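You operate a simulated robot arm through the tools that you are given. There is no shell and no other tool. Be economical: measure what you need, move in short steps, check, and stop when the job is done.

You are at the controls of a simulated robot arm. One attempt, no reset.

JOB
Unlock the narrow panel, reset it and jog the paper sheets fully back.
Fine: latch to FREE, power on, then mushroom button out and RESET; hold REV to the end.

The check looks at the end state, three seconds after you hand in, the way a careful person would. Anything else that was tipped, shoved, dropped, spilled or broken makes it a failure. Flat cloth is picked up by pressing the open fingertips on it (5 to 10 N) and closing them slowly along it; thin cloth reads only 2 to 8 mm in the jaws.

ROBOT AND FRAMES
A 7-joint arm with a two-finger parallel gripper, fixed in place. Base frame: the origin is at the foot of the arm, x ahead of it, y to its left, z up. Units: m, rad, N and s.
With the tool pointing down near the work surface it reaches from about 0.1 to 0.7 m from the base axis. Its first joint turns from -2.897 to 2.897 rad. Payload 1.57 kg.
Tool frame: the origin (TCP) lies between the finger pads and is the grasp point; the fingertips stand 0.03 m ahead of it; z points along the fingers, y is the line along which they close. Largest opening 0.11 m; finger width 0.024, thickness 0.012; the body of the gripper, 0.048 by 0.112 m, starts 0.078 m behind the TCP.
Orientation is that of the tool frame in the base frame, as [roll, pitch, yaw] about the fixed x, y, z axes, in that order (R = Rz(yaw) Ry(pitch) Rx(roll)). With the fingers straight down and closing along the base's y, the tool's x points along the base's -x, its y along +y and its z along -z.

CONTROLS
- The arm moves only by the tool move_arm. Its argument "series" is a list of rows, each a list of 7 numbers: the turn, a rotation vector about the base's x, y, z in rad, then the shift along the base's x, y, z in m, then the finger opening in m, from 0 to 0.11. In form: [[rx, ry, rz, x, y, z, fingers], ...]. A call has 1 to 10 rows; each row shifts and turns the commanded pose from where the row before left it. Each row takes 0.2 s and may step no farther than 0.05 m and 0.15 rad from the row before; otherwise, or with a gripper value out of range, the whole call is refused. A pose out of reach is approached as far as the arm can. The call stops where the force on the tool passes 50 N (or 10 N more than at its start, if that is more) or the arm is blocked; 0.2 s more then pass. Each finger travels about 0.045 m/s and halts on what it meets, pressing with about 35 N; the grip force reading is that of the motor and also rises with nothing between the fingers. The clock runs only during rows and for 0.2 s after the last one: add rows that do not move to give the fingers time. The reply holds the time, the measured pose of the TCP, the force on the tool along the base axes, the opening and the grip force, in the units named above and with some noise, with the torque about the TCP (base axes, N m) and any sound that the robot's microphone picked up.
- Cameras (640 x 400 px; columns grow to the right, rows downward): "scene" is fixed at [0.2209, -0.4989, 1.2698]; the picture's right is [0.96, -0.29, 0.00], its down [-0.18, -0.58, -0.79] and it looks along [0.23, 0.76, -0.61] (base axes); focal length 340 px, centre (320, 200). "wrist" rides on the gripper at [0.07, 0.016, -0.141] in the tool frame; the picture's right is [-0.23, 0.97, 0.00], its down [-0.86, -0.20, -0.48] and it looks along [-0.47, -0.11, 0.88] (tool axes); focal length 222 px, centre (320, 200). There is no depth. A picture from a camera that has moved, and an enlarged one, comes with that camera's place and axes in the base frame and with its lens.
- camera(camera): a new picture of that camera. No time passes.
- slide_trunk(by): slides the trunk up (or, below 0, down) by that many m; the arm rides with it, the base frame stays. It gives what a move gives, with no picture.
- inspect(camera, box): a new picture of the part [left, top, right, bottom] of that camera's present view, enlarged. No time passes.
- hand_in(): hands the job in; it is judged then, once.

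Go step by step. Nothing tells you positions but the pictures and the camera data: compare them with the known pose of the tool, close in by small moves and look again before you grip or let go. The budget is 120 turns and 76 pictures, counting those below and the enlarged ones. Unless the task says otherwise, let go and move clear before handing in, and close with one line.

The tools are called after ">>>" as a command line: name --pt "numbers of a row" for each row, then --argument value for the rest, lists and objects as JSON in quotes. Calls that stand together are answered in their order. move_arm: Moves the arm, as the interface text tells. Its arguments: {"type":"object","properties":{"series":{"type":"array","items":{"type":"array","items":{"type":"number"}}}},"required":["series"]} The other tools are called the same way: slide_trunk (by) slides the trunk up or down; camera (camera) takes a picture; inspect (camera, box) takes an enlarged picture of a part of a camera's view; hand_in () hands the job in.

At the start:

```text
t: 0.0
eef_pos: [0.2439, 0.4839, 0.777]
tool_rot: [-3.141, 0.0, 3.142]
wrist_force: [-1.3, 0.1, -0.2]
torque: [-0.02, -0.04, 0.03]
width: 0.11
grasp_force: 0.0
trunk travel left (down, up): [-0.325, 0.265]
```

scene: 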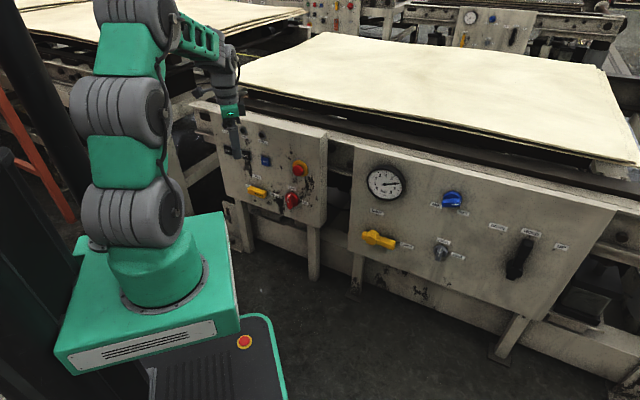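
wrist: 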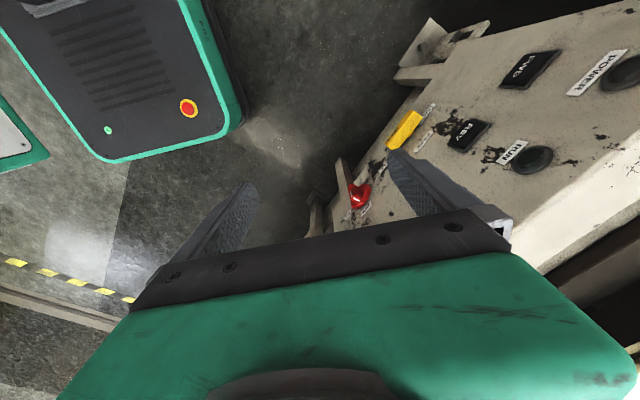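

I see two panels: a narrow one on the left near the gripper and a wide one on the right. I'll enlarge the narrow one first to read its labels.

>>> inspect --camera "scene" --box '[180, 90, 340, 230]'

>>> inspect --camera "wrist" --box '[320, 0, 640, 240]'

```text
2.86 times, centred on (260, 160) of scene
camera zoom: at [0.2209, -0.4989, 1.2698], right [0.96, -0.29, 0.0], down [-0.18, -0.58, -0.79], along [0.23, 0.76, -0.61], focal length 970 px, centre (491, 314)
```

zoom: 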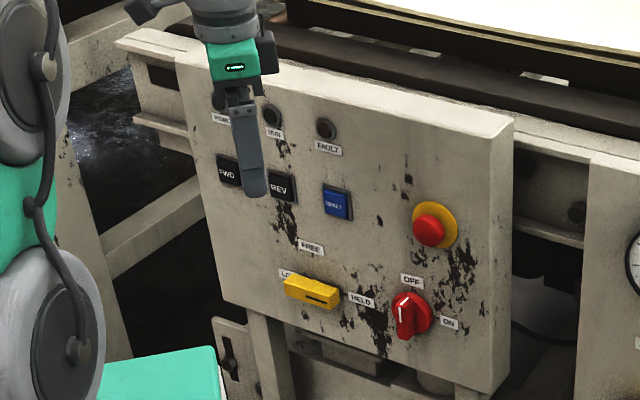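

```text
1.67 times, centred on (480, 120) of wrist
camera zoom: at [0.174, 0.5004, 0.9191], right [0.23, 0.97, 0.0], down [0.86, -0.2, 0.48], along [0.47, -0.11, -0.88], focal length 370 px, centre (53, 333)
```

zoom: 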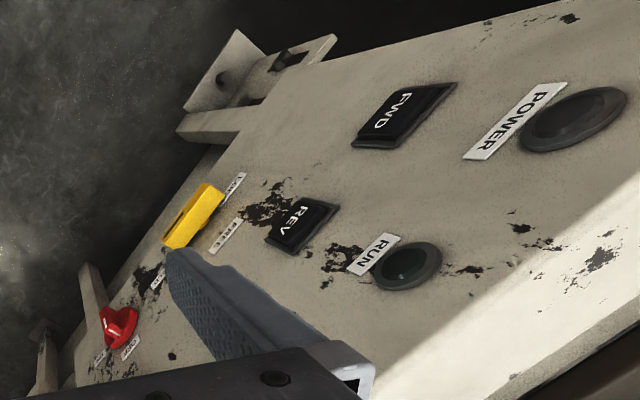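

The panel stands about 45° to the base axes: outward normal about (-0.71,-0.71,0), face about 0.69 m from the base along (0.71,0.71). I'll tilt the tool toward it in free space so I can look at it straight on.

>>> move_arm --pt "0.1 -0.1 0 -0.008 -0.008 0 0.11" --pt "0.1 -0.1 0 -0.008 -0.008 0 0.11" --pt "0.1 -0.1 0 -0.008 -0.008 -0.01 0.08" --pt "0.1 -0.1 0 -0.008 -0.008 -0.01 0.06" --pt "0.1 -0.1 0 -0.008 -0.008 -0.01 0.04" --pt "0.1 -0.1 0 -0.008 -0.008 -0.01 0.02" --pt "0.1 -0.1 0 0 0 -0.01 0.0" --pt "0.1 -0.1 0 0 0 -0.01 0.0" --pt "0 0 0 0 0 0 0"

>>> camera --camera "wrist"

>>> camera --camera "scene"

```text
t: 2.0
eef_pos: [0.2013, 0.4428, 0.7302]
tool_rot: [2.122, 0.671, 2.715]
wrist_force: [0.0, -0.5, 0.0]
torque: [0.01, 0.0, -0.04]
width: 0.0
grasp_force: 13.5
trunk travel left (down, up): [-0.325, 0.265]
```

```text
71 pictures are left
camera wrist: at [0.056, 0.3861, 0.7566], right [-0.1, 0.6, 0.79], down [0.35, -0.72, 0.59], along [0.93, 0.34, -0.14], focal length 222 px, centre (320, 200)
```

wrist: 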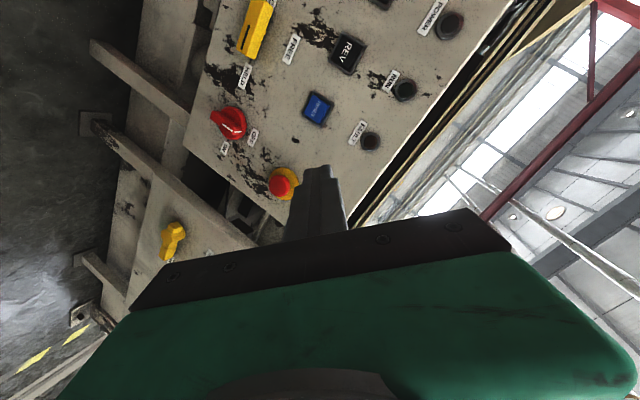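

```text
70 pictures are left
```

scene: 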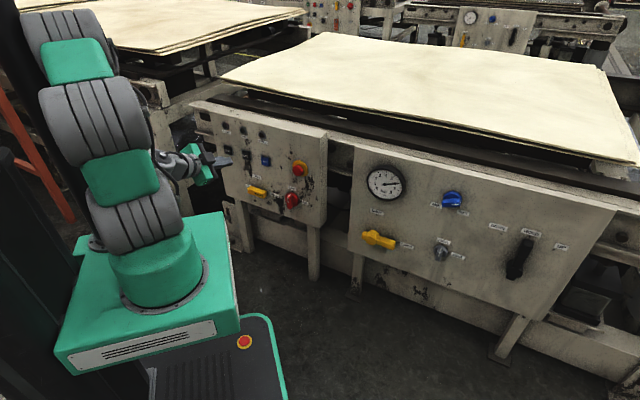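

The tool is nearly level now and both cameras have a clear view of the panel. I'll enlarge both to fix the positions.

>>> inspect --camera "wrist" --box '[180, 0, 480, 200]'

>>> inspect --camera "scene" --box '[190, 95, 340, 225]'

```text
2.00 times, centred on (330, 100) of wrist
camera zoom: at [0.056, 0.3861, 0.7566], right [-0.1, 0.6, 0.79], down [0.35, -0.72, 0.59], along [0.93, 0.34, -0.14], focal length 444 px, centre (300, 400)
```

zoom: 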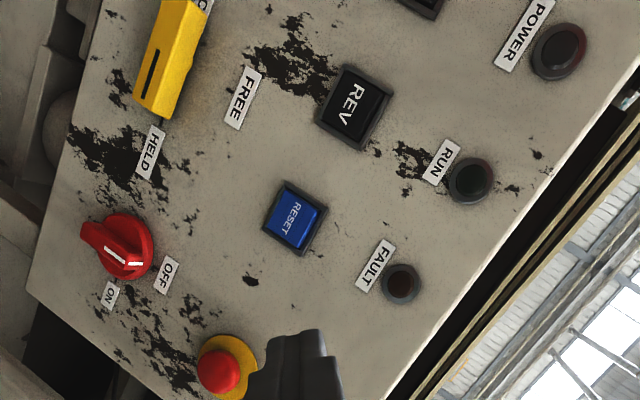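

```text
3.08 times, centred on (265, 160) of scene
camera zoom: at [0.2209, -0.4989, 1.2698], right [0.96, -0.29, 0.0], down [-0.18, -0.58, -0.79], along [0.23, 0.76, -0.61], focal length 1045 px, centre (489, 323)
```

zoom: 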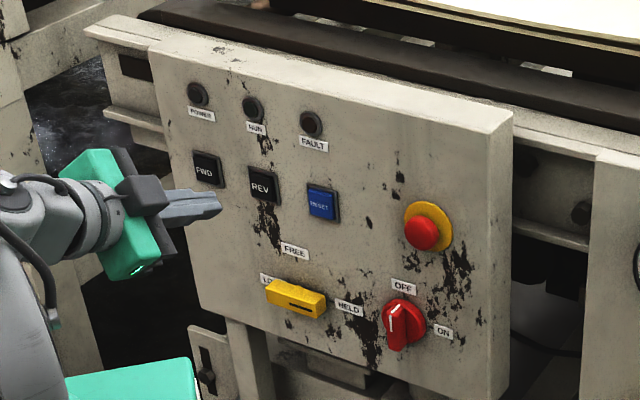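

Both views agree. The latch handle (pointing at HELD) is centred near (0.157, 0.501)+face, z≈0.465, with FREE above it, and the power knob is at about (0.419, 0.532, 0.471). I'll level the tool with the fingers closing vertically and stop in front of the latch.

>>> move_arm --pt "0.1036 -0.1036 0 0.002 0.01 -0.028 0.0" --pt "0.1036 -0.1036 0 0.002 0.01 -0.028 0.0" --pt "0.1036 -0.1036 0 0.002 0.01 -0.028 0.02" --pt "0.0926 0.0926 0 0.002 0.01 -0.028 0.04" --pt "0.0926 0.0926 0 0.002 0.01 -0.028 0.06" --pt "0.0926 0.0926 0 0.002 0.01 -0.028 0.06" --pt "0.0926 0.0926 0 0.002 0.01 -0.028 0.06" --pt "0.0926 0.0926 0 0.002 0.01 -0.028 0.06" --pt "0.0926 0.0926 0 0.002 0.01 -0.028 0.06" --pt "0 0 0 0 0 0 0.06"

>>> move_arm --pt "0 0 0 0.0 0.0 0 0.06" --pt "0 0 0 0 0 0 0.06"

>>> camera --camera "wrist"

>>> inspect --camera "scene" --box '[140, 95, 340, 235]'

```text
t: 4.0
eef_pos: [0.2118, 0.5562, 0.5472]
tool_rot: [1.529, -0.035, 2.344]
wrist_force: [0.0, -0.3, 0.2]
torque: [-0.02, 0.0, -0.01]
width: 0.0599
grasp_force: 0.0
out of reach, approached as far as the arm can: row 3
trunk travel left (down, up): [-0.325, 0.265]
stopped in row 9: the arm was blocked; the commanded pose is now the measured one
```

```text
t: 4.6
eef_pos: [0.2115, 0.557, 0.5484]
tool_rot: [1.529, -0.037, 2.347]
wrist_force: [0.7, -0.8, -0.2]
torque: [0.01, -0.03, 0.01]
width: 0.0603
grasp_force: 0.0
trunk travel left (down, up): [-0.325, 0.265]
```

```text
67 pictures are left
camera wrist: at [0.0618, 0.5072, 0.5616], right [0.15, -0.22, 0.96], down [0.26, -0.93, -0.25], along [0.95, 0.29, -0.09], focal length 222 px, centre (320, 200)
```

wrist: 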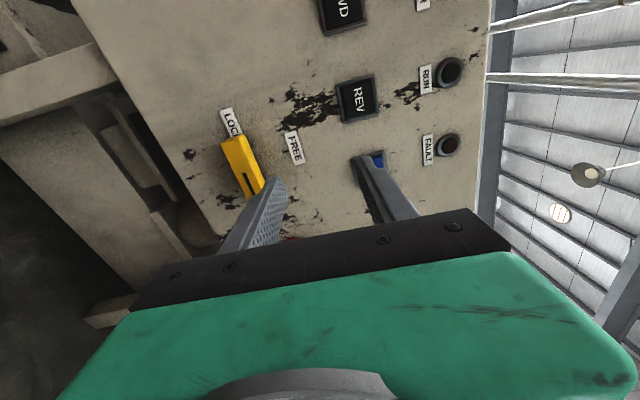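

```text
2.86 times, centred on (240, 165) of scene
camera zoom: at [0.2209, -0.4989, 1.2698], right [0.96, -0.29, 0.0], down [-0.18, -0.58, -0.79], along [0.23, 0.76, -0.61], focal length 970 px, centre (549, 300)
```

zoom: 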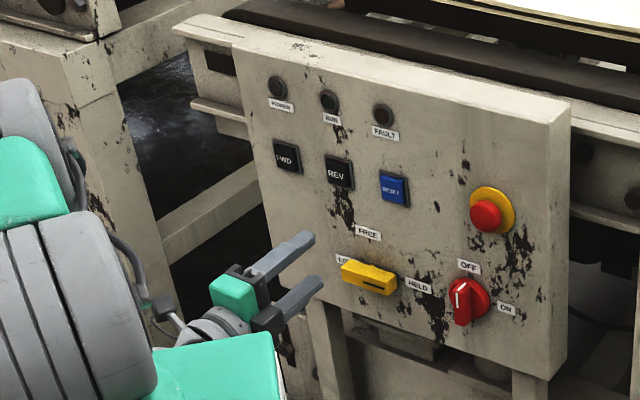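

The fingers are in front of the latch, but the arm hit a limit before getting low enough. I'll lower the trunk instead of folding the arm further.

>>> slide_trunk --by -0.083

>>> camera --camera "wrist"

>>> inspect --camera "scene" --box '[140, 95, 340, 235]'

```text
t: 5.8
eef_pos: [0.2098, 0.5586, 0.4652]
tool_rot: [1.526, -0.035, 2.346]
wrist_force: [1.0, -1.4, -0.3]
torque: [-0.02, 0.02, 0.0]
width: 0.06
grasp_force: 0.0
trunk travel left (down, up): [-0.242, 0.348]
```

```text
65 pictures are left
camera wrist: at [0.0614, 0.5077, 0.479], right [0.15, -0.22, 0.96], down [0.26, -0.93, -0.25], along [0.95, 0.29, -0.09], focal length 222 px, centre (320, 200)
```

wrist: 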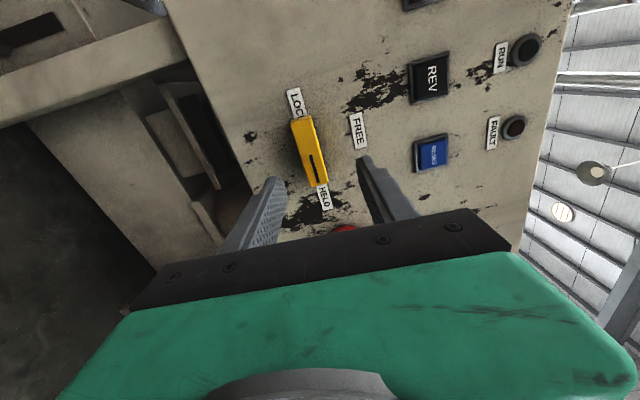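

```text
2.86 times, centred on (240, 165) of scene
camera zoom: at [0.2209, -0.4989, 1.2698], right [0.96, -0.29, 0.0], down [-0.18, -0.58, -0.79], along [0.23, 0.76, -0.61], focal length 970 px, centre (549, 300)
```

zoom: 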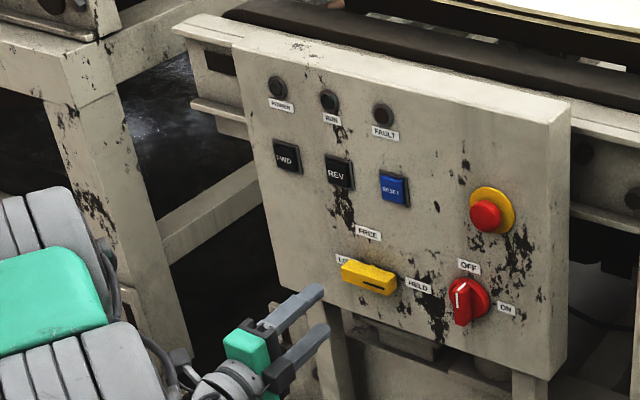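

The handle centre works out to u≈-0.243, z≈0.459, so the fingers straddle it. I'll move in until the tips are about 15 mm off the panel face.

>>> move_arm --pt "-0.016 0.016 0 0.017 0.015 -0.003 0.06" --pt "-0.016 0.016 0 0.017 0.015 -0.003 0.06" --pt "0 0 0 0.016 0.016 0 0.06" --pt "0 0 0 0.014 0.014 0 0.06" --pt "0 0 0 0 0 0 0.06"

>>> camera --camera "wrist"

>>> inspect --camera "scene" --box '[190, 125, 340, 225]'

```text
t: 7.0
eef_pos: [0.2746, 0.6165, 0.4563]
tool_rot: [1.576, -0.033, 2.347]
wrist_force: [0.4, 1.0, 0.0]
torque: [0.02, 0.01, 0.0]
width: 0.0601
grasp_force: 0.1
trunk travel left (down, up): [-0.242, 0.348]
```

```text
63 pictures are left
camera wrist: at [0.1258, 0.5666, 0.4766], right [0.18, -0.18, 0.97], down [0.25, -0.94, -0.22], along [0.95, 0.28, -0.13], focal length 222 px, centre (320, 200)
```

wrist: 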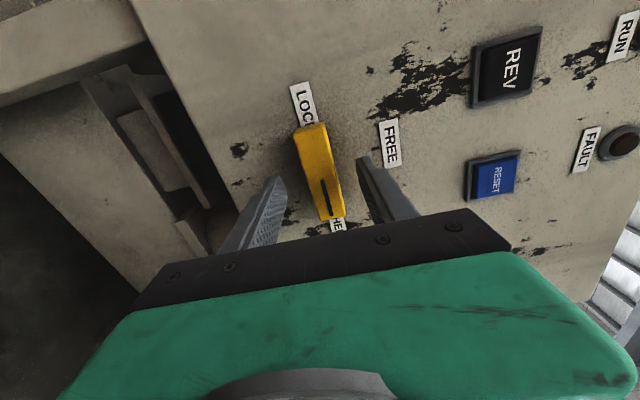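

```text
4.00 times, centred on (265, 175) of scene
camera zoom: at [0.2209, -0.4989, 1.2698], right [0.96, -0.29, 0.0], down [-0.18, -0.58, -0.79], along [0.23, 0.76, -0.61], focal length 1358 px, centre (540, 300)
```

zoom: 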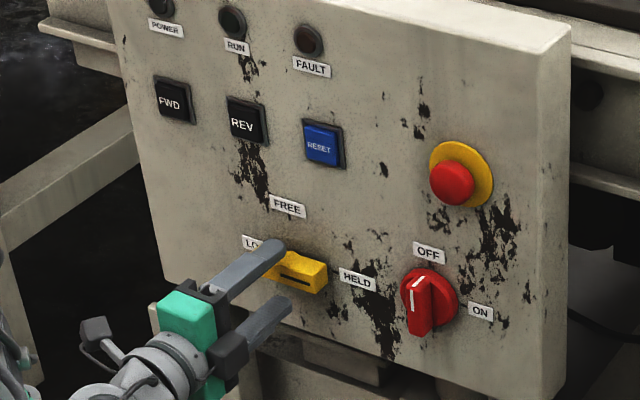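

The handle is between the fingers. I'll go in another 7 mm and close slowly.

>>> move_arm --pt "0 0 0 0.005 0.005 0 0.06" --pt "0 0 0 0 0 0 0.05" --pt "0 0 0 0 0 0 0.04" --pt "0 0 0 0 0 0 0.03" --pt "0 0 0 0 0 0 0.02" --pt "0 0 0 0 0 0 0.012" --pt "0 0 0 0 0 0 0.005" --pt "0 0 0 0 0 0 0.005"

>>> camera --camera "wrist"

```text
t: 8.8
eef_pos: [0.2795, 0.6218, 0.4576]
tool_rot: [1.575, -0.032, 2.346]
wrist_force: [1.6, 0.7, 5.3]
torque: [-0.2, -0.72, -0.07]
width: 0.0251
grasp_force: 36.9
trunk travel left (down, up): [-0.242, 0.348]
```

```text
61 pictures are left
camera wrist: at [0.1307, 0.5716, 0.4776], right [0.18, -0.18, 0.97], down [0.25, -0.94, -0.23], along [0.95, 0.28, -0.13], focal length 222 px, centre (320, 200)
```

wrist: 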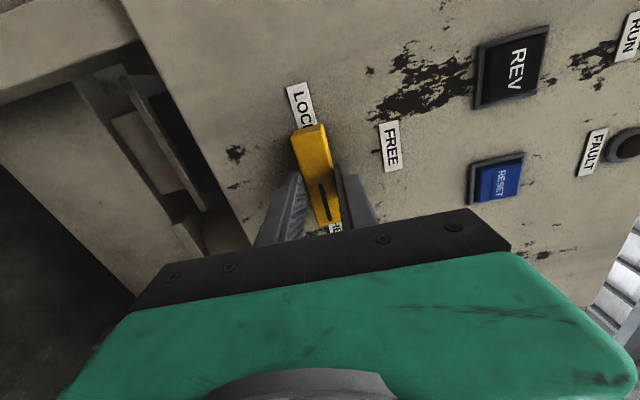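

I have the latch, with 25 mm in the jaws. I'll turn it counter-clockwise (HELD to FREE), partway first to check.

>>> move_arm --pt "-0.07 -0.07 0 0 0 0 0.005" --pt "-0.07 -0.07 0 0 0 0 0.005" --pt "-0.07 -0.07 0 0 0 0 0.005" --pt "-0.07 -0.07 0 0 0 0 0.005" --pt "0 0 0 0 0 0 0.005"

>>> camera --camera "wrist"

```text
t: 10.0
eef_pos: [0.2789, 0.6212, 0.4593]
tool_rot: [1.569, 0.364, 2.346]
wrist_force: [2.7, 2.4, 13.9]
torque: [0.24, -0.21, 0.37]
width: 0.0248
grasp_force: 36.7
trunk travel left (down, up): [-0.242, 0.348]
```

```text
60 pictures are left
camera wrist: at [0.1294, 0.5729, 0.45], right [-0.1, 0.09, 0.99], down [0.27, -0.96, 0.12], along [0.96, 0.28, 0.07], focal length 222 px, centre (320, 200)
```

wrist: 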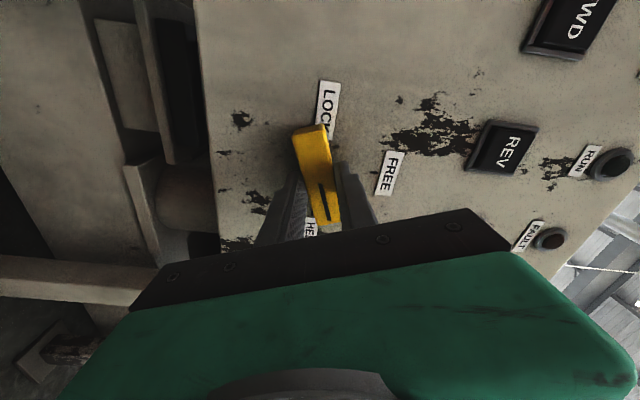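

The latch is turning with the gripper. I'll continue to the 90° mark, easing up slightly to relieve the side load.

>>> move_arm --pt "-0.085 -0.085 0 0 0 0.001 0.005" --pt "-0.085 -0.085 0 0 0 0.001 0.005" --pt "-0.085 -0.085 0 0 0 0 0.005" --pt "-0.085 -0.085 0 0 0 0 0.005" --pt "-0.085 -0.085 0 0 0 0 0.005" --pt "-0.085 -0.085 0 0 0 0 0.005" --pt "0 0 0 0 0 0 0.005"

>>> camera --camera "wrist"

>>> inspect --camera "scene" --box '[190, 125, 340, 225]'

```text
t: 11.6
eef_pos: [0.2783, 0.6226, 0.4611]
tool_rot: [1.552, 1.084, 2.333]
wrist_force: [1.4, 20.5, 14.0]
torque: [-0.04, 0.1, 0.61]
width: 0.0251
grasp_force: 36.2
trunk travel left (down, up): [-0.242, 0.348]
```

```text
59 pictures are left
camera wrist: at [0.1456, 0.5566, 0.4063], right [-0.54, 0.53, 0.66], down [0.06, -0.75, 0.66], along [0.84, 0.39, 0.37], focal length 222 px, centre (320, 200)
```

wrist: 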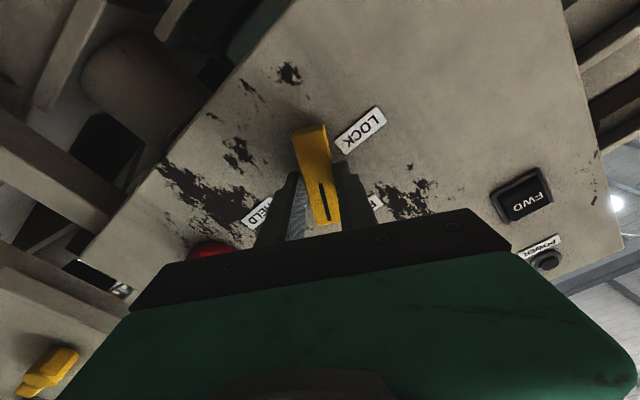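

```text
4.00 times, centred on (265, 175) of scene
camera zoom: at [0.2209, -0.4989, 1.2698], right [0.96, -0.29, 0.0], down [-0.18, -0.58, -0.79], along [0.23, 0.76, -0.61], focal length 1358 px, centre (540, 300)
```

zoom: 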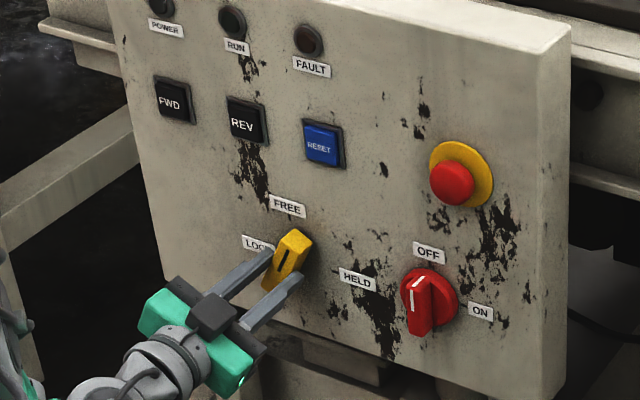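

The latch has turned about 65° with the slot end going up toward FREE. I'll do the remaining ~26°.

>>> move_arm --pt "-0.085 -0.085 0 0 0.001 0.001 0.005" --pt "-0.085 -0.085 0 0 0.001 0.001 0.005" --pt "-0.085 -0.085 0 0 0 0 0.005" --pt "-0.075 -0.075 0 0 0 0 0.005" --pt "0 0 0 0 0 0 0.005"

>>> inspect --camera "scene" --box '[190, 125, 340, 225]'

```text
t: 12.8
eef_pos: [0.2787, 0.6238, 0.4607]
tool_rot: [1.03, 1.552, 1.816]
wrist_force: [-30.5, 6.0, 10.6]
torque: [-0.24, 0.31, 0.63]
width: 0.025
grasp_force: 36.7
trunk travel left (down, up): [-0.242, 0.348]
```

```text
4.00 times, centred on (265, 175) of scene
camera zoom: at [0.2209, -0.4989, 1.2698], right [0.96, -0.29, 0.0], down [-0.18, -0.58, -0.79], along [0.23, 0.76, -0.61], focal length 1358 px, centre (540, 300)
```

zoom: 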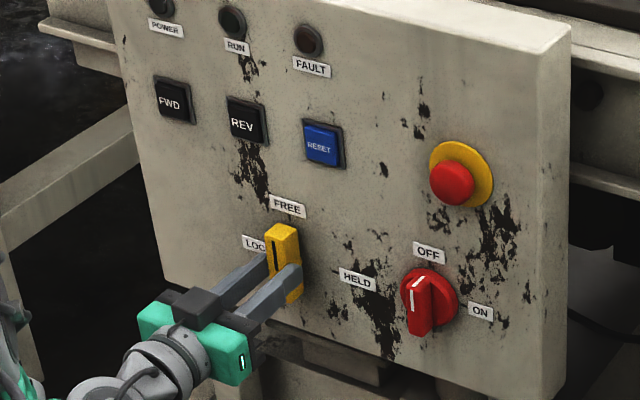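

The latch is upright, pointing at FREE. I'll open the fingers, back away and check it.

>>> move_arm --pt "0 0 0 0 0 0 0.02" --pt "0 0 0 0 0 0 0.035" --pt "0 0 0 0 0 0 0.05" --pt "0 0 0 0 0 0 0.06" --pt "0 0 0 -0.02 -0.02 0 0.06" --pt "0 0 0 -0.025 -0.025 0 0.06" --pt "0 0 0 -0.025 -0.025 0 0.06" --pt "0 0 0 0 0 0 0.06"

>>> camera --camera "wrist"

>>> inspect --camera "scene" --box '[190, 95, 340, 225]'

```text
t: 14.6
eef_pos: [0.2126, 0.5519, 0.4591]
tool_rot: [1.128, 1.552, 1.901]
wrist_force: [-0.7, -0.1, -0.4]
torque: [-0.01, 0.0, -0.01]
width: 0.0599
grasp_force: 0.2
trunk travel left (down, up): [-0.242, 0.348]
```

```text
56 pictures are left
camera wrist: at [0.101, 0.4654, 0.3901], right [-0.68, 0.69, 0.24], down [-0.2, -0.49, 0.85], along [0.71, 0.53, 0.47], focal length 222 px, centre (320, 200)
```

wrist: 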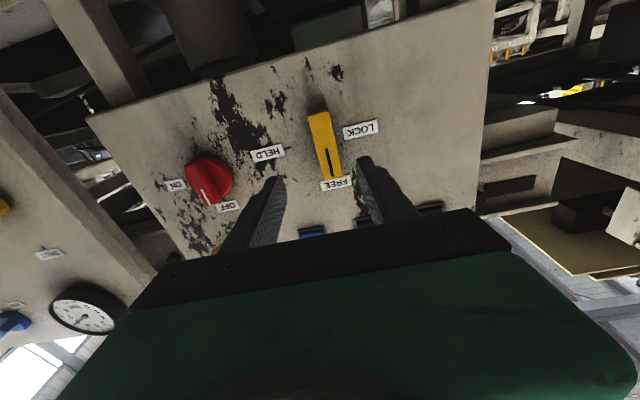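

```text
3.08 times, centred on (265, 160) of scene
camera zoom: at [0.2209, -0.4989, 1.2698], right [0.96, -0.29, 0.0], down [-0.18, -0.58, -0.79], along [0.23, 0.76, -0.61], focal length 1045 px, centre (489, 323)
```

zoom: 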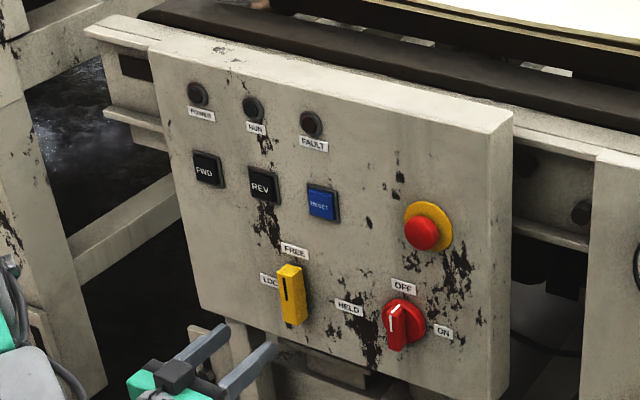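

The latch is at FREE. Next is the red power knob, at about u=-0.082, z=0.471; I'll slide along the panel to stand in front of it.

>>> move_arm --pt "0 0 0 0.023 -0.0217 0.002 0.06" --pt "0 0 0 0.023 -0.0217 0.002 0.06" --pt "0 0 0 0.023 -0.0217 0.002 0.06" --pt "0 0 0 0.023 -0.0217 0.002 0.06" --pt "0 0 0 0.023 -0.0217 0.002 0.06" --pt "0 0 0 0 0 0 0.06"

>>> camera --camera "wrist"

>>> inspect --camera "scene" --box '[190, 95, 340, 225]'

```text
t: 16.0
eef_pos: [0.3258, 0.4435, 0.4708]
tool_rot: [1.112, 1.55, 1.892]
wrist_force: [0.1, -0.1, 0.6]
torque: [0.01, 0.01, -0.01]
width: 0.06
grasp_force: 0.1
trunk travel left (down, up): [-0.242, 0.348]
```

```text
54 pictures are left
camera wrist: at [0.2125, 0.3578, 0.4018], right [-0.68, 0.69, 0.25], down [-0.19, -0.5, 0.85], along [0.7, 0.53, 0.47], focal length 222 px, centre (320, 200)
```

wrist: 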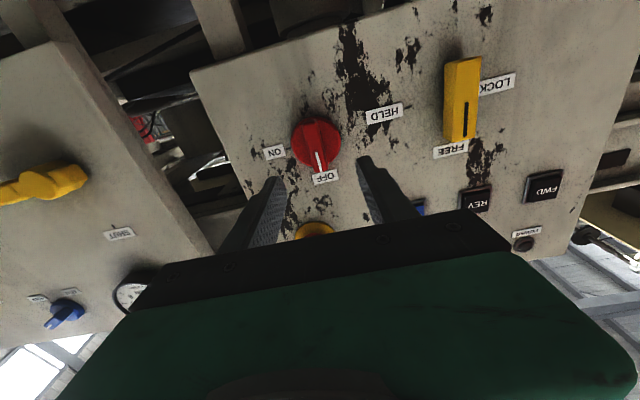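

```text
3.08 times, centred on (265, 160) of scene
camera zoom: at [0.2209, -0.4989, 1.2698], right [0.96, -0.29, 0.0], down [-0.18, -0.58, -0.79], along [0.23, 0.76, -0.61], focal length 1045 px, centre (489, 323)
```

zoom: 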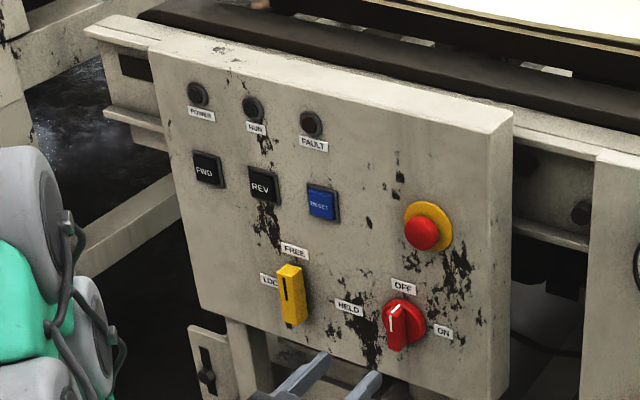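

The knob is a disc with a raised rib, roughly in line with the fingers. I'll open wider, move to about 30 mm off the face and look at how far it sticks out.

>>> move_arm --pt "0 0 0 0.018 0.014 0 0.08" --pt "0 0 0 0.018 0.014 0 0.08" --pt "0 0 0 0.017 0.017 0 0.08" --pt "0 0 0 0 0 0 0.08"

>>> inspect --camera "wrist" --box '[200, 60, 440, 240]'

>>> inspect --camera "scene" --box '[240, 145, 340, 225]'

```text
t: 17.0
eef_pos: [0.3783, 0.4887, 0.4698]
tool_rot: [1.13, 1.55, 1.909]
wrist_force: [0.1, -0.6, -0.7]
torque: [-0.01, -0.03, 0.0]
width: 0.0799
grasp_force: 0.1
trunk travel left (down, up): [-0.242, 0.348]
```

```text
2.22 times, centred on (320, 150) of wrist
camera zoom: at [0.266, 0.4026, 0.4003], right [-0.68, 0.69, 0.25], down [-0.19, -0.5, 0.85], along [0.7, 0.53, 0.47], focal length 494 px, centre (320, 311)
```

zoom: 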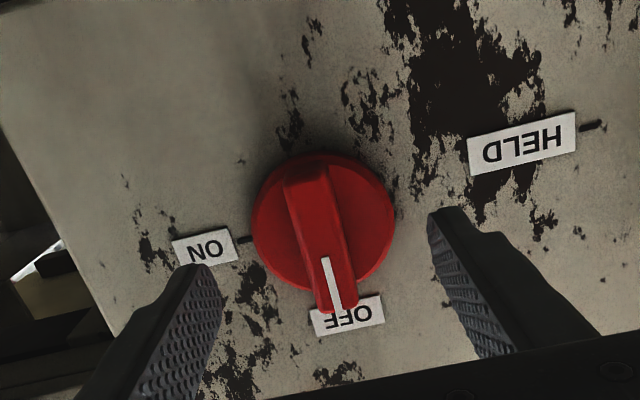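

```text
5.00 times, centred on (290, 185) of scene
camera zoom: at [0.2209, -0.4989, 1.2698], right [0.96, -0.29, 0.0], down [-0.18, -0.58, -0.79], along [0.23, 0.76, -0.61], focal length 1698 px, centre (470, 275)
```

zoom: 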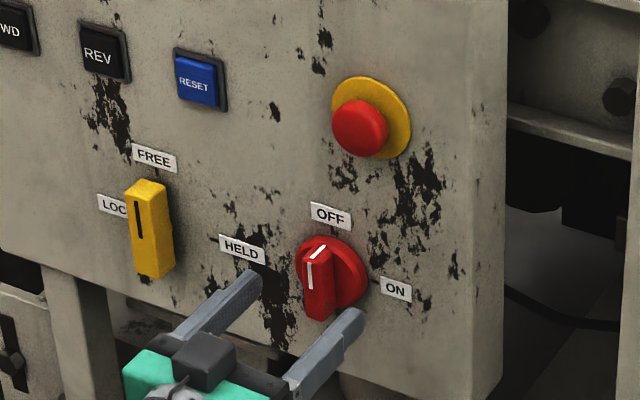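

The rib stands proud of the disc and is centred between the fingers. I'll go in 12 mm and close on the rib only.

>>> move_arm --pt "0 0 0 0.0085 0.0085 0 0.08" --pt "0 0 0 0 0 0 0.065" --pt "0 0 0 0 0 0 0.05" --pt "0 0 0 0 0 0 0.04" --pt "0 0 0 0 0 0 0.03" --pt "0 0 0 0 0 0 0.02" --pt "0 0 0 0 0 0 0.01" --pt "0 0 0 0 0 0 0.005" --pt "0 0 0 0 0 0 0.005"

>>> inspect --camera "wrist" --box '[200, 60, 440, 240]'

>>> inspect --camera "scene" --box '[240, 145, 340, 225]'

```text
t: 19.0
eef_pos: [0.3858, 0.4985, 0.4709]
tool_rot: [1.1, 1.55, 1.883]
wrist_force: [-3.7, 3.2, 0.2]
torque: [0.02, -0.06, 0.15]
width: 0.0181
grasp_force: 32.6
trunk travel left (down, up): [-0.242, 0.348]
```

```text
2.22 times, centred on (320, 150) of wrist
camera zoom: at [0.2737, 0.4116, 0.4009], right [-0.69, 0.69, 0.25], down [-0.19, -0.5, 0.85], along [0.7, 0.53, 0.47], focal length 494 px, centre (320, 311)
```

zoom: 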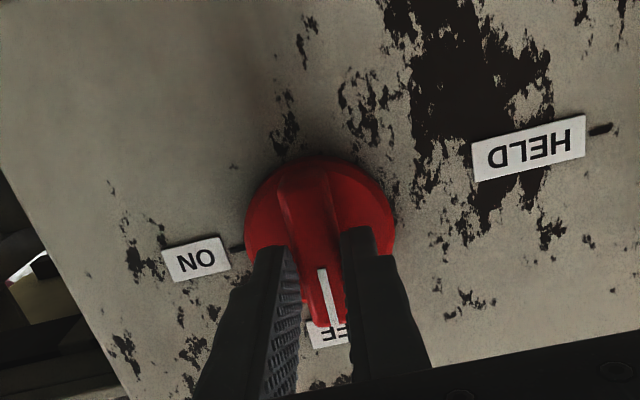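

```text
5.00 times, centred on (290, 185) of scene
camera zoom: at [0.2209, -0.4989, 1.2698], right [0.96, -0.29, 0.0], down [-0.18, -0.58, -0.79], along [0.23, 0.76, -0.61], focal length 1698 px, centre (470, 275)
```

zoom: 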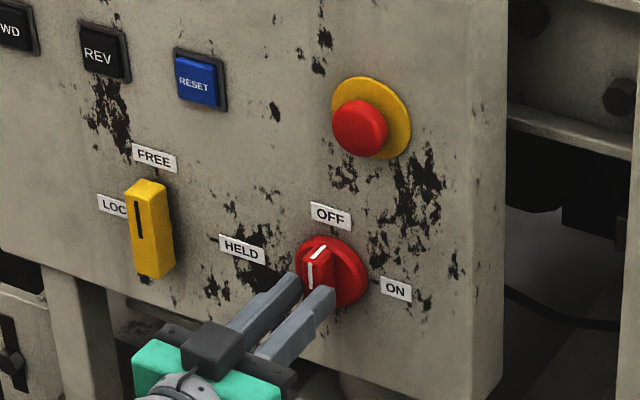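

I've gripped the rib with 18 mm in the jaws. I'll turn it clockwise (OFF up to ON right), the first half now.

>>> move_arm --pt "0.09 0.09 0 0 0 0 0.002" --pt "0.09 0.09 0 0 0 0 0.002" --pt "0.09 0.09 0 0 0 0 0.002" --pt "0.09 0.09 0 0 0 0 0.002" --pt "0.09 0.09 0 0 0 0 0.002" --pt "0.09 0.09 0 0 0 0 0.002" --pt "0 0 0 0 0 0 0.002"

>>> inspect --camera "scene" --box '[240, 145, 340, 225]'

```text
t: 20.6
eef_pos: [0.386, 0.4976, 0.4712]
tool_rot: [1.567, 0.787, 2.345]
wrist_force: [-8.4, -2.6, -0.5]
torque: [0.1, -0.08, -0.01]
width: 0.0179
grasp_force: 32.8
trunk travel left (down, up): [-0.242, 0.348]
```

```text
5.00 times, centred on (290, 185) of scene
camera zoom: at [0.2209, -0.4989, 1.2698], right [0.96, -0.29, 0.0], down [-0.18, -0.58, -0.79], along [0.23, 0.76, -0.61], focal length 1698 px, centre (470, 275)
```

zoom: 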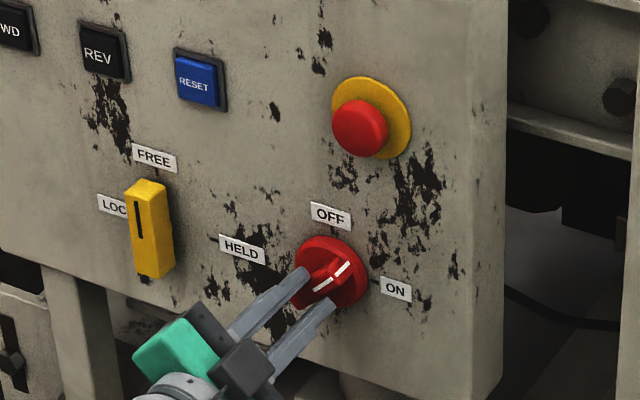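

The knob is halfway and the load is low. I'll finish the turn to ON.

>>> move_arm --pt "0.09 0.09 0 0 0 0 0.002" --pt "0.09 0.09 0 0 0 0 0.002" --pt "0.09 0.09 0 0 0 0 0.002" --pt "0.09 0.09 0 0 0 0 0.002" --pt "0.09 0.09 0 0 0 0 0.002" --pt "0.09 0.09 0 0 0 0 0.002" --pt "0.035 0.035 0 0 0 0 0.002" --pt "0 0 0 0 0 0 0.002"

>>> inspect --camera "scene" --box '[190, 95, 340, 225]'

```text
t: 22.4
eef_pos: [0.3865, 0.4981, 0.4703]
tool_rot: [1.577, -0.025, 2.346]
wrist_force: [-5.1, -5.3, -8.3]
torque: [-0.76, -0.56, -0.33]
width: 0.0181
grasp_force: 32.5
trunk travel left (down, up): [-0.242, 0.348]
```

```text
3.08 times, centred on (265, 160) of scene
camera zoom: at [0.2209, -0.4989, 1.2698], right [0.96, -0.29, 0.0], down [-0.18, -0.58, -0.79], along [0.23, 0.76, -0.61], focal length 1045 px, centre (489, 323)
```

zoom: 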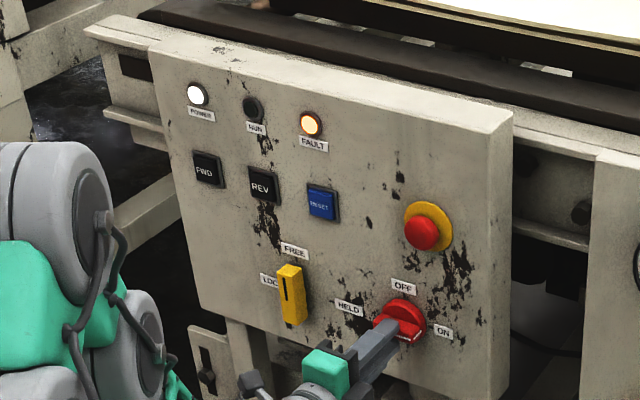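

POWER and FAULT are both lit, so the knob is at ON. I'll release, back off, raise the trunk to the mushroom button's height and roll the fingers back.

>>> move_arm --pt "0 0 0 0 0 0 0.02" --pt "0 0 0 0 0 0 0.035" --pt "0 0 0 0 0 0 0.05" --pt "0 0 0 0 0 0 0.06" --pt "0 0 0 -0.02 -0.02 0 0.07" --pt "0 0 0 -0.025 -0.025 0 0.08" --pt "0 0 0 -0.025 -0.025 0 0.08" --pt "0 0 0 0 0 0 0.08"

>>> slide_trunk --by 0.15

>>> move_arm --pt "-0.09 -0.09 0 0.004 -0.004 0 0.08" --pt "-0.09 -0.09 0 0.004 -0.004 0 0.08" --pt "-0.09 -0.09 0 0.004 -0.004 0 0.08" --pt "-0.09 -0.09 0 0.004 -0.004 0 0.08" --pt "-0.09 -0.09 0 0.004 -0.004 0 0.08" --pt "-0.09 -0.09 0 0.004 -0.004 0 0.08" --pt "-0.09 -0.09 0 0.004 -0.004 0 0.08" --pt "-0.09 -0.09 0 0 0 0 0.08" --pt "-0.09 -0.09 0 0 0 0 0.08" --pt "0 0 0 0 0 0 0.08"

>>> camera --camera "wrist"

>>> inspect --camera "scene" --box '[190, 95, 340, 225]'

```text
t: 24.4
eef_pos: [0.3217, 0.461, 0.5018]
tool_rot: [1.509, -0.088, 2.342]
wrist_force: [0.0, 1.2, -0.4]
torque: [0.03, -0.02, -0.02]
width: 0.0799
grasp_force: 0.0
trunk travel left (down, up): [-0.242, 0.348]
stopped in row 8: the arm was blocked; the commanded pose is now the measured one
```

```text
t: 26.1
eef_pos: [0.3212, 0.4615, 0.6517]
tool_rot: [1.509, -0.089, 2.341]
wrist_force: [-0.5, -0.4, 0.7]
torque: [0.0, 0.02, 0.02]
width: 0.0799
grasp_force: 0.1
trunk travel left (down, up): [-0.392, 0.198]
```

```text
t: 28.3
eef_pos: [0.3481, 0.4375, 0.6567]
tool_rot: [1.463, 1.052, 2.305]
wrist_force: [-0.3, -0.6, -0.9]
torque: [0.0, 0.0, 0.0]
width: 0.08
grasp_force: 0.1
trunk travel left (down, up): [-0.392, 0.198]
```

```text
46 pictures are left
camera wrist: at [0.221, 0.3676, 0.5966], right [-0.57, 0.47, 0.68], down [0.09, -0.78, 0.62], along [0.82, 0.41, 0.4], focal length 222 px, centre (320, 200)
```

wrist: 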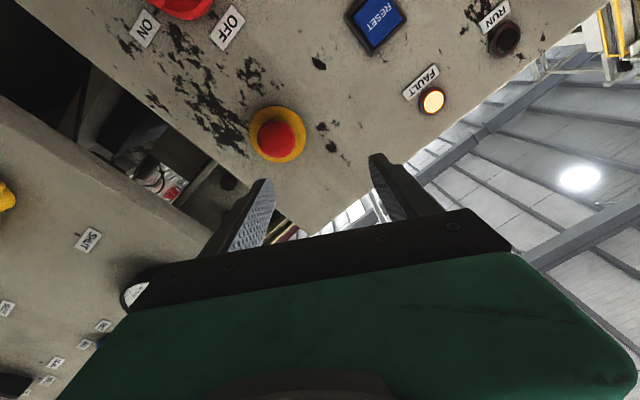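

```text
3.08 times, centred on (265, 160) of scene
camera zoom: at [0.2209, -0.4989, 1.2698], right [0.96, -0.29, 0.0], down [-0.18, -0.58, -0.79], along [0.23, 0.76, -0.61], focal length 1045 px, centre (489, 323)
```

zoom: 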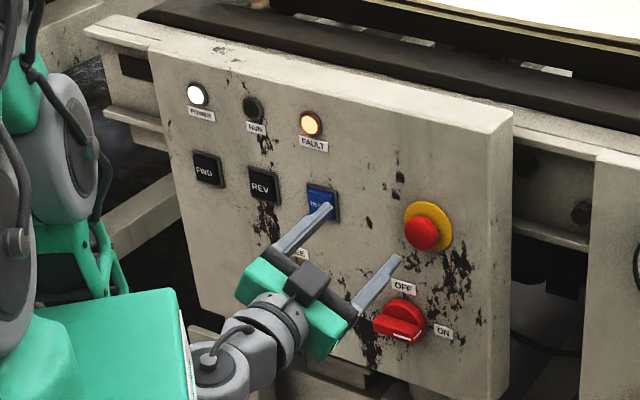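

The mushroom button is at about u=-0.043, z=0.621. I'll finish rolling the fingers to horizontal, square up the heading and line up with it.

>>> move_arm --pt "-0.106 -0.106 0 0.006 -0.004 -0.012 0.08" --pt "-0.106 -0.106 0 0.006 -0.004 -0.012 0.08" --pt "-0.1 -0.1 0 0.006 -0.004 -0.012 0.08" --pt "-0.0375 0.0375 -0.042 0 0 0 0.08" --pt "0 0 0 0 0 0 0.08"

>>> inspect --camera "wrist" --box '[200, 60, 440, 240]'

>>> inspect --camera "scene" --box '[240, 125, 340, 205]'

```text
t: 29.5
eef_pos: [0.3697, 0.4257, 0.6204]
tool_rot: [1.835, 1.489, 2.635]
wrist_force: [-0.6, -0.4, -0.7]
torque: [0.0, -0.03, -0.03]
width: 0.0802
grasp_force: 0.0
trunk travel left (down, up): [-0.392, 0.198]
```

```text
2.22 times, centred on (320, 150) of wrist
camera zoom: at [0.2544, 0.3379, 0.5562], right [-0.68, 0.67, 0.3], down [-0.13, -0.52, 0.85], along [0.72, 0.54, 0.44], focal length 494 px, centre (320, 311)
```

zoom: 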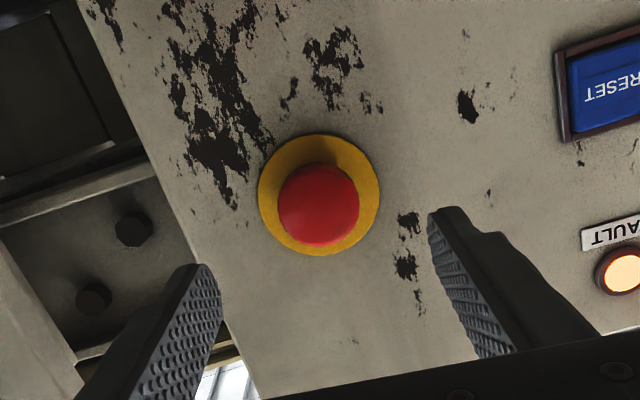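

```text
5.00 times, centred on (290, 165) of scene
camera zoom: at [0.2209, -0.4989, 1.2698], right [0.96, -0.29, 0.0], down [-0.18, -0.58, -0.79], along [0.23, 0.76, -0.61], focal length 1698 px, centre (470, 375)
```

zoom: 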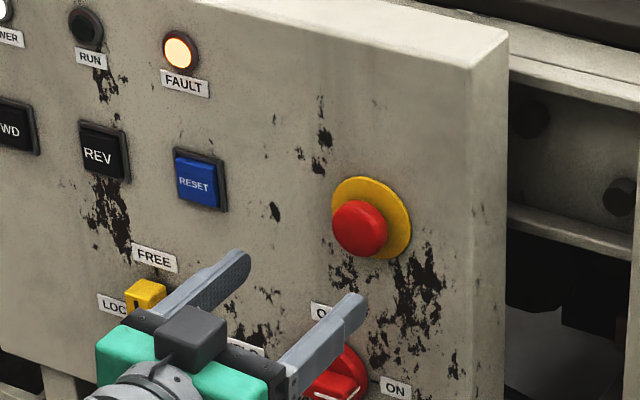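

The button is centred between the fingers and the cap is about 39 mm across. I'll close in on it and grip.

>>> move_arm --pt "0 0 0 0.016 0.018 -0.001 0.08" --pt "0 0 0 0.015 0.017 -0.001 0.08" --pt "0 0 0 0.013 0.013 0 0.08" --pt "0 0 0 0 0 0 0.08"

>>> inspect --camera "wrist" --box '[200, 60, 440, 240]'

>>> inspect --camera "scene" --box '[240, 125, 340, 205]'

```text
t: 30.5
eef_pos: [0.4105, 0.468, 0.6113]
tool_rot: [2.046, 1.491, 2.844]
wrist_force: [0.4, 0.2, 0.2]
torque: [0.01, 0.0, 0.01]
width: 0.0801
grasp_force: 0.0
trunk travel left (down, up): [-0.392, 0.198]
```

```text
2.22 times, centred on (320, 150) of wrist
camera zoom: at [0.2952, 0.3791, 0.55], right [-0.68, 0.67, 0.3], down [-0.12, -0.5, 0.86], along [0.72, 0.54, 0.42], focal length 494 px, centre (320, 311)
```

zoom: 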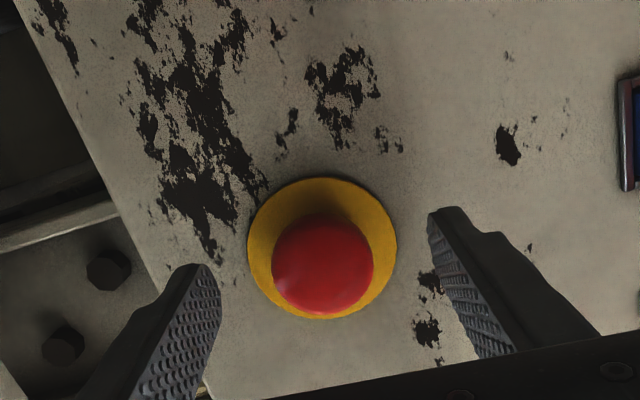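

```text
5.00 times, centred on (290, 165) of scene
camera zoom: at [0.2209, -0.4989, 1.2698], right [0.96, -0.29, 0.0], down [-0.18, -0.58, -0.79], along [0.23, 0.76, -0.61], focal length 1698 px, centre (470, 375)
```

zoom: 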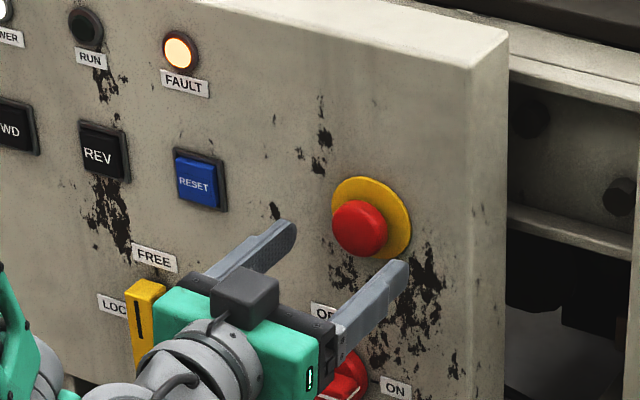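

The tips are still about 9 mm low and just short of the cap. I'll raise, re-level and then advance.

>>> move_arm --pt "0.025 -0.025 0.01 -0.001 0.001 0.008 0.08" --pt "0 0 0 0 0 0 0.08" --pt "0 0 0 0.008 0.008 0 0.08" --pt "0 0 0 0 0 0 0.08"

```text
t: 31.5
eef_pos: [0.4168, 0.4768, 0.6197]
tool_rot: [1.569, 1.499, 2.38]
wrist_force: [0.6, 0.3, 0.8]
torque: [0.03, 0.01, -0.03]
width: 0.08
grasp_force: 0.1
trunk travel left (down, up): [-0.392, 0.198]
```

Now I'll advance the last centimetre and close on the cap.

>>> move_arm --pt "0 0 0 0.007 0.007 0 0.08" --pt "0 0 0 0 0 0 0.07" --pt "0 0 0 0 0 0 0.06" --pt "0 0 0 0 0 0 0.05" --pt "0 0 0 0 0 0 0.04" --pt "0 0 0 0 0 0 0.03" --pt "0 0 0 0 0 0 0.02" --pt "0 0 0 0 0 0 0.02"

>>> inspect --camera "wrist" --box '[200, 60, 440, 240]'

>>> inspect --camera "scene" --box '[240, 125, 340, 205]'

```text
t: 33.3
eef_pos: [0.4249, 0.4819, 0.6216]
tool_rot: [1.59, 1.502, 2.396]
wrist_force: [22.3, -18.9, 3.2]
torque: [0.1, -0.13, -0.77]
width: 0.0407
grasp_force: 29.4
trunk travel left (down, up): [-0.392, 0.198]
```

```text
2.22 times, centred on (320, 150) of wrist
camera zoom: at [0.3136, 0.3941, 0.553], right [-0.69, 0.66, 0.3], down [-0.14, -0.52, 0.84], along [0.71, 0.54, 0.46], focal length 494 px, centre (320, 311)
```

zoom: 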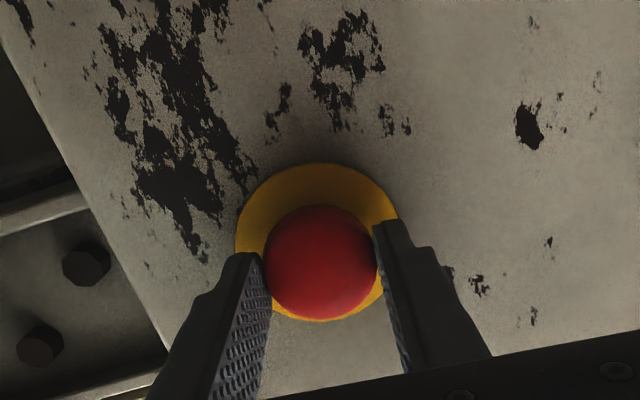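

```text
5.00 times, centred on (290, 165) of scene
camera zoom: at [0.2209, -0.4989, 1.2698], right [0.96, -0.29, 0.0], down [-0.18, -0.58, -0.79], along [0.23, 0.76, -0.61], focal length 1698 px, centre (470, 375)
```

zoom: 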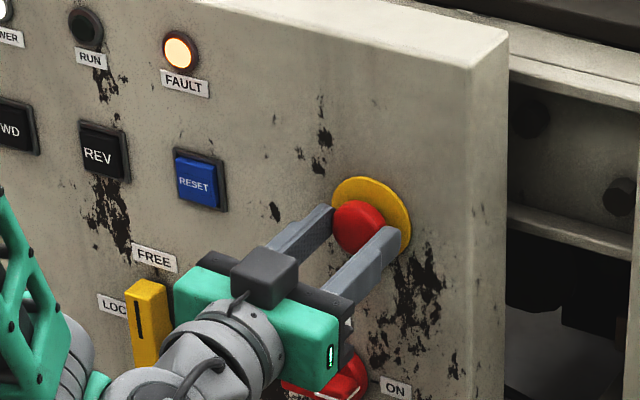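

The cap is gripped at 41 mm. I'll relieve the side load and try a gentle pull straight out.

>>> move_arm --pt "0 0 0 0.002 -0.002 0 0.02" --pt "0 0 0 -0.003 -0.003 0 0.02" --pt "0 0 0 -0.003 -0.003 0 0.02" --pt "0 0 0 -0.003 -0.003 0 0.02" --pt "0 0 0 0 0 0 0.02"

>>> inspect --camera "scene" --box '[240, 125, 340, 205]'

```text
t: 34.5
eef_pos: [0.4191, 0.4743, 0.6212]
tool_rot: [1.567, 1.497, 2.377]
wrist_force: [33.1, 11.3, -9.2]
torque: [-0.05, 0.26, -0.33]
width: 0.0402
grasp_force: 45.1
trunk travel left (down, up): [-0.392, 0.198]
```

```text
5.00 times, centred on (290, 165) of scene
camera zoom: at [0.2209, -0.4989, 1.2698], right [0.96, -0.29, 0.0], down [-0.18, -0.58, -0.79], along [0.23, 0.76, -0.61], focal length 1698 px, centre (470, 375)
```

zoom: 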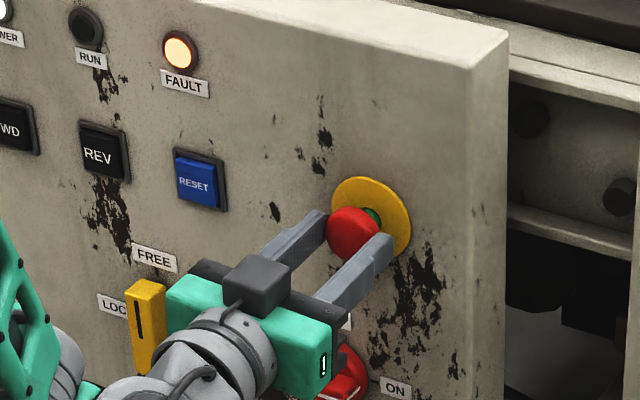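

The cap came out and a green stem now shows behind it. I'll release, back off and see whether it stays out.

>>> move_arm --pt "0 0 0 0 0 0 0.045" --pt "0 0 0 0 0 0 0.06" --pt "0 0 0 0 0 0 0.075" --pt "0 0 0 0 0 0 0.08" --pt "0 0 0 -0.02 -0.02 0 0.08" --pt "0 0 0 -0.02 -0.02 0 0.08" --pt "0 0 0 -0.01 -0.01 0 0.08" --pt "0 0 0 0 0 0 0.08"

>>> camera --camera "wrist"

>>> inspect --camera "scene" --box '[190, 95, 340, 225]'

```text
t: 36.5
eef_pos: [0.3749, 0.4515, 0.6501]
tool_rot: [1.022, 1.447, 1.835]
wrist_force: [-0.7, 0.0, 0.4]
torque: [0.01, -0.01, 0.01]
width: 0.08
grasp_force: 0.1
trunk travel left (down, up): [-0.392, 0.198]
stopped in row 8: the arm was blocked; the commanded pose is now the measured one
```

```text
37 pictures are left
camera wrist: at [0.264, 0.3675, 0.5746], right [-0.7, 0.64, 0.33], down [-0.16, -0.58, 0.8], along [0.7, 0.5, 0.51], focal length 222 px, centre (320, 200)
```

wrist: 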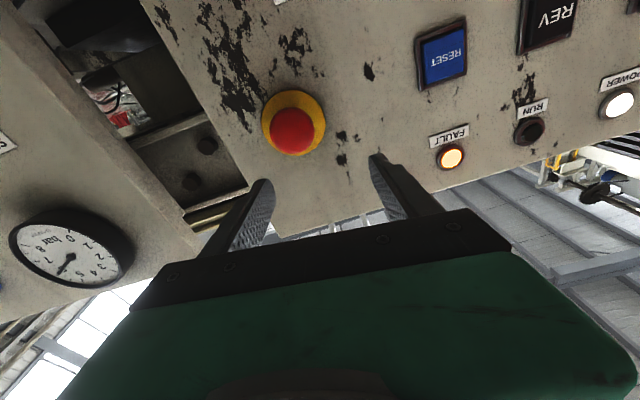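

```text
3.08 times, centred on (265, 160) of scene
camera zoom: at [0.2209, -0.4989, 1.2698], right [0.96, -0.29, 0.0], down [-0.18, -0.58, -0.79], along [0.23, 0.76, -0.61], focal length 1045 px, centre (489, 323)
```

zoom: 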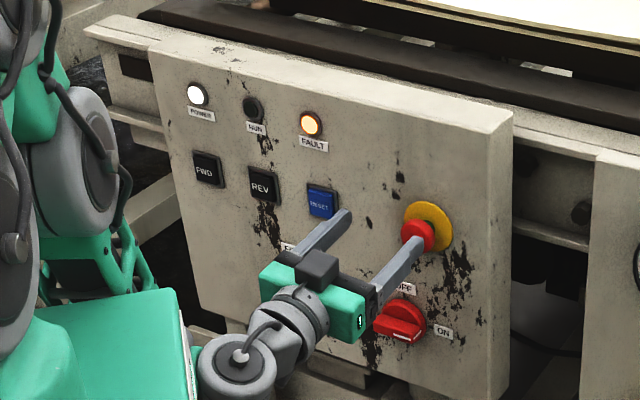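

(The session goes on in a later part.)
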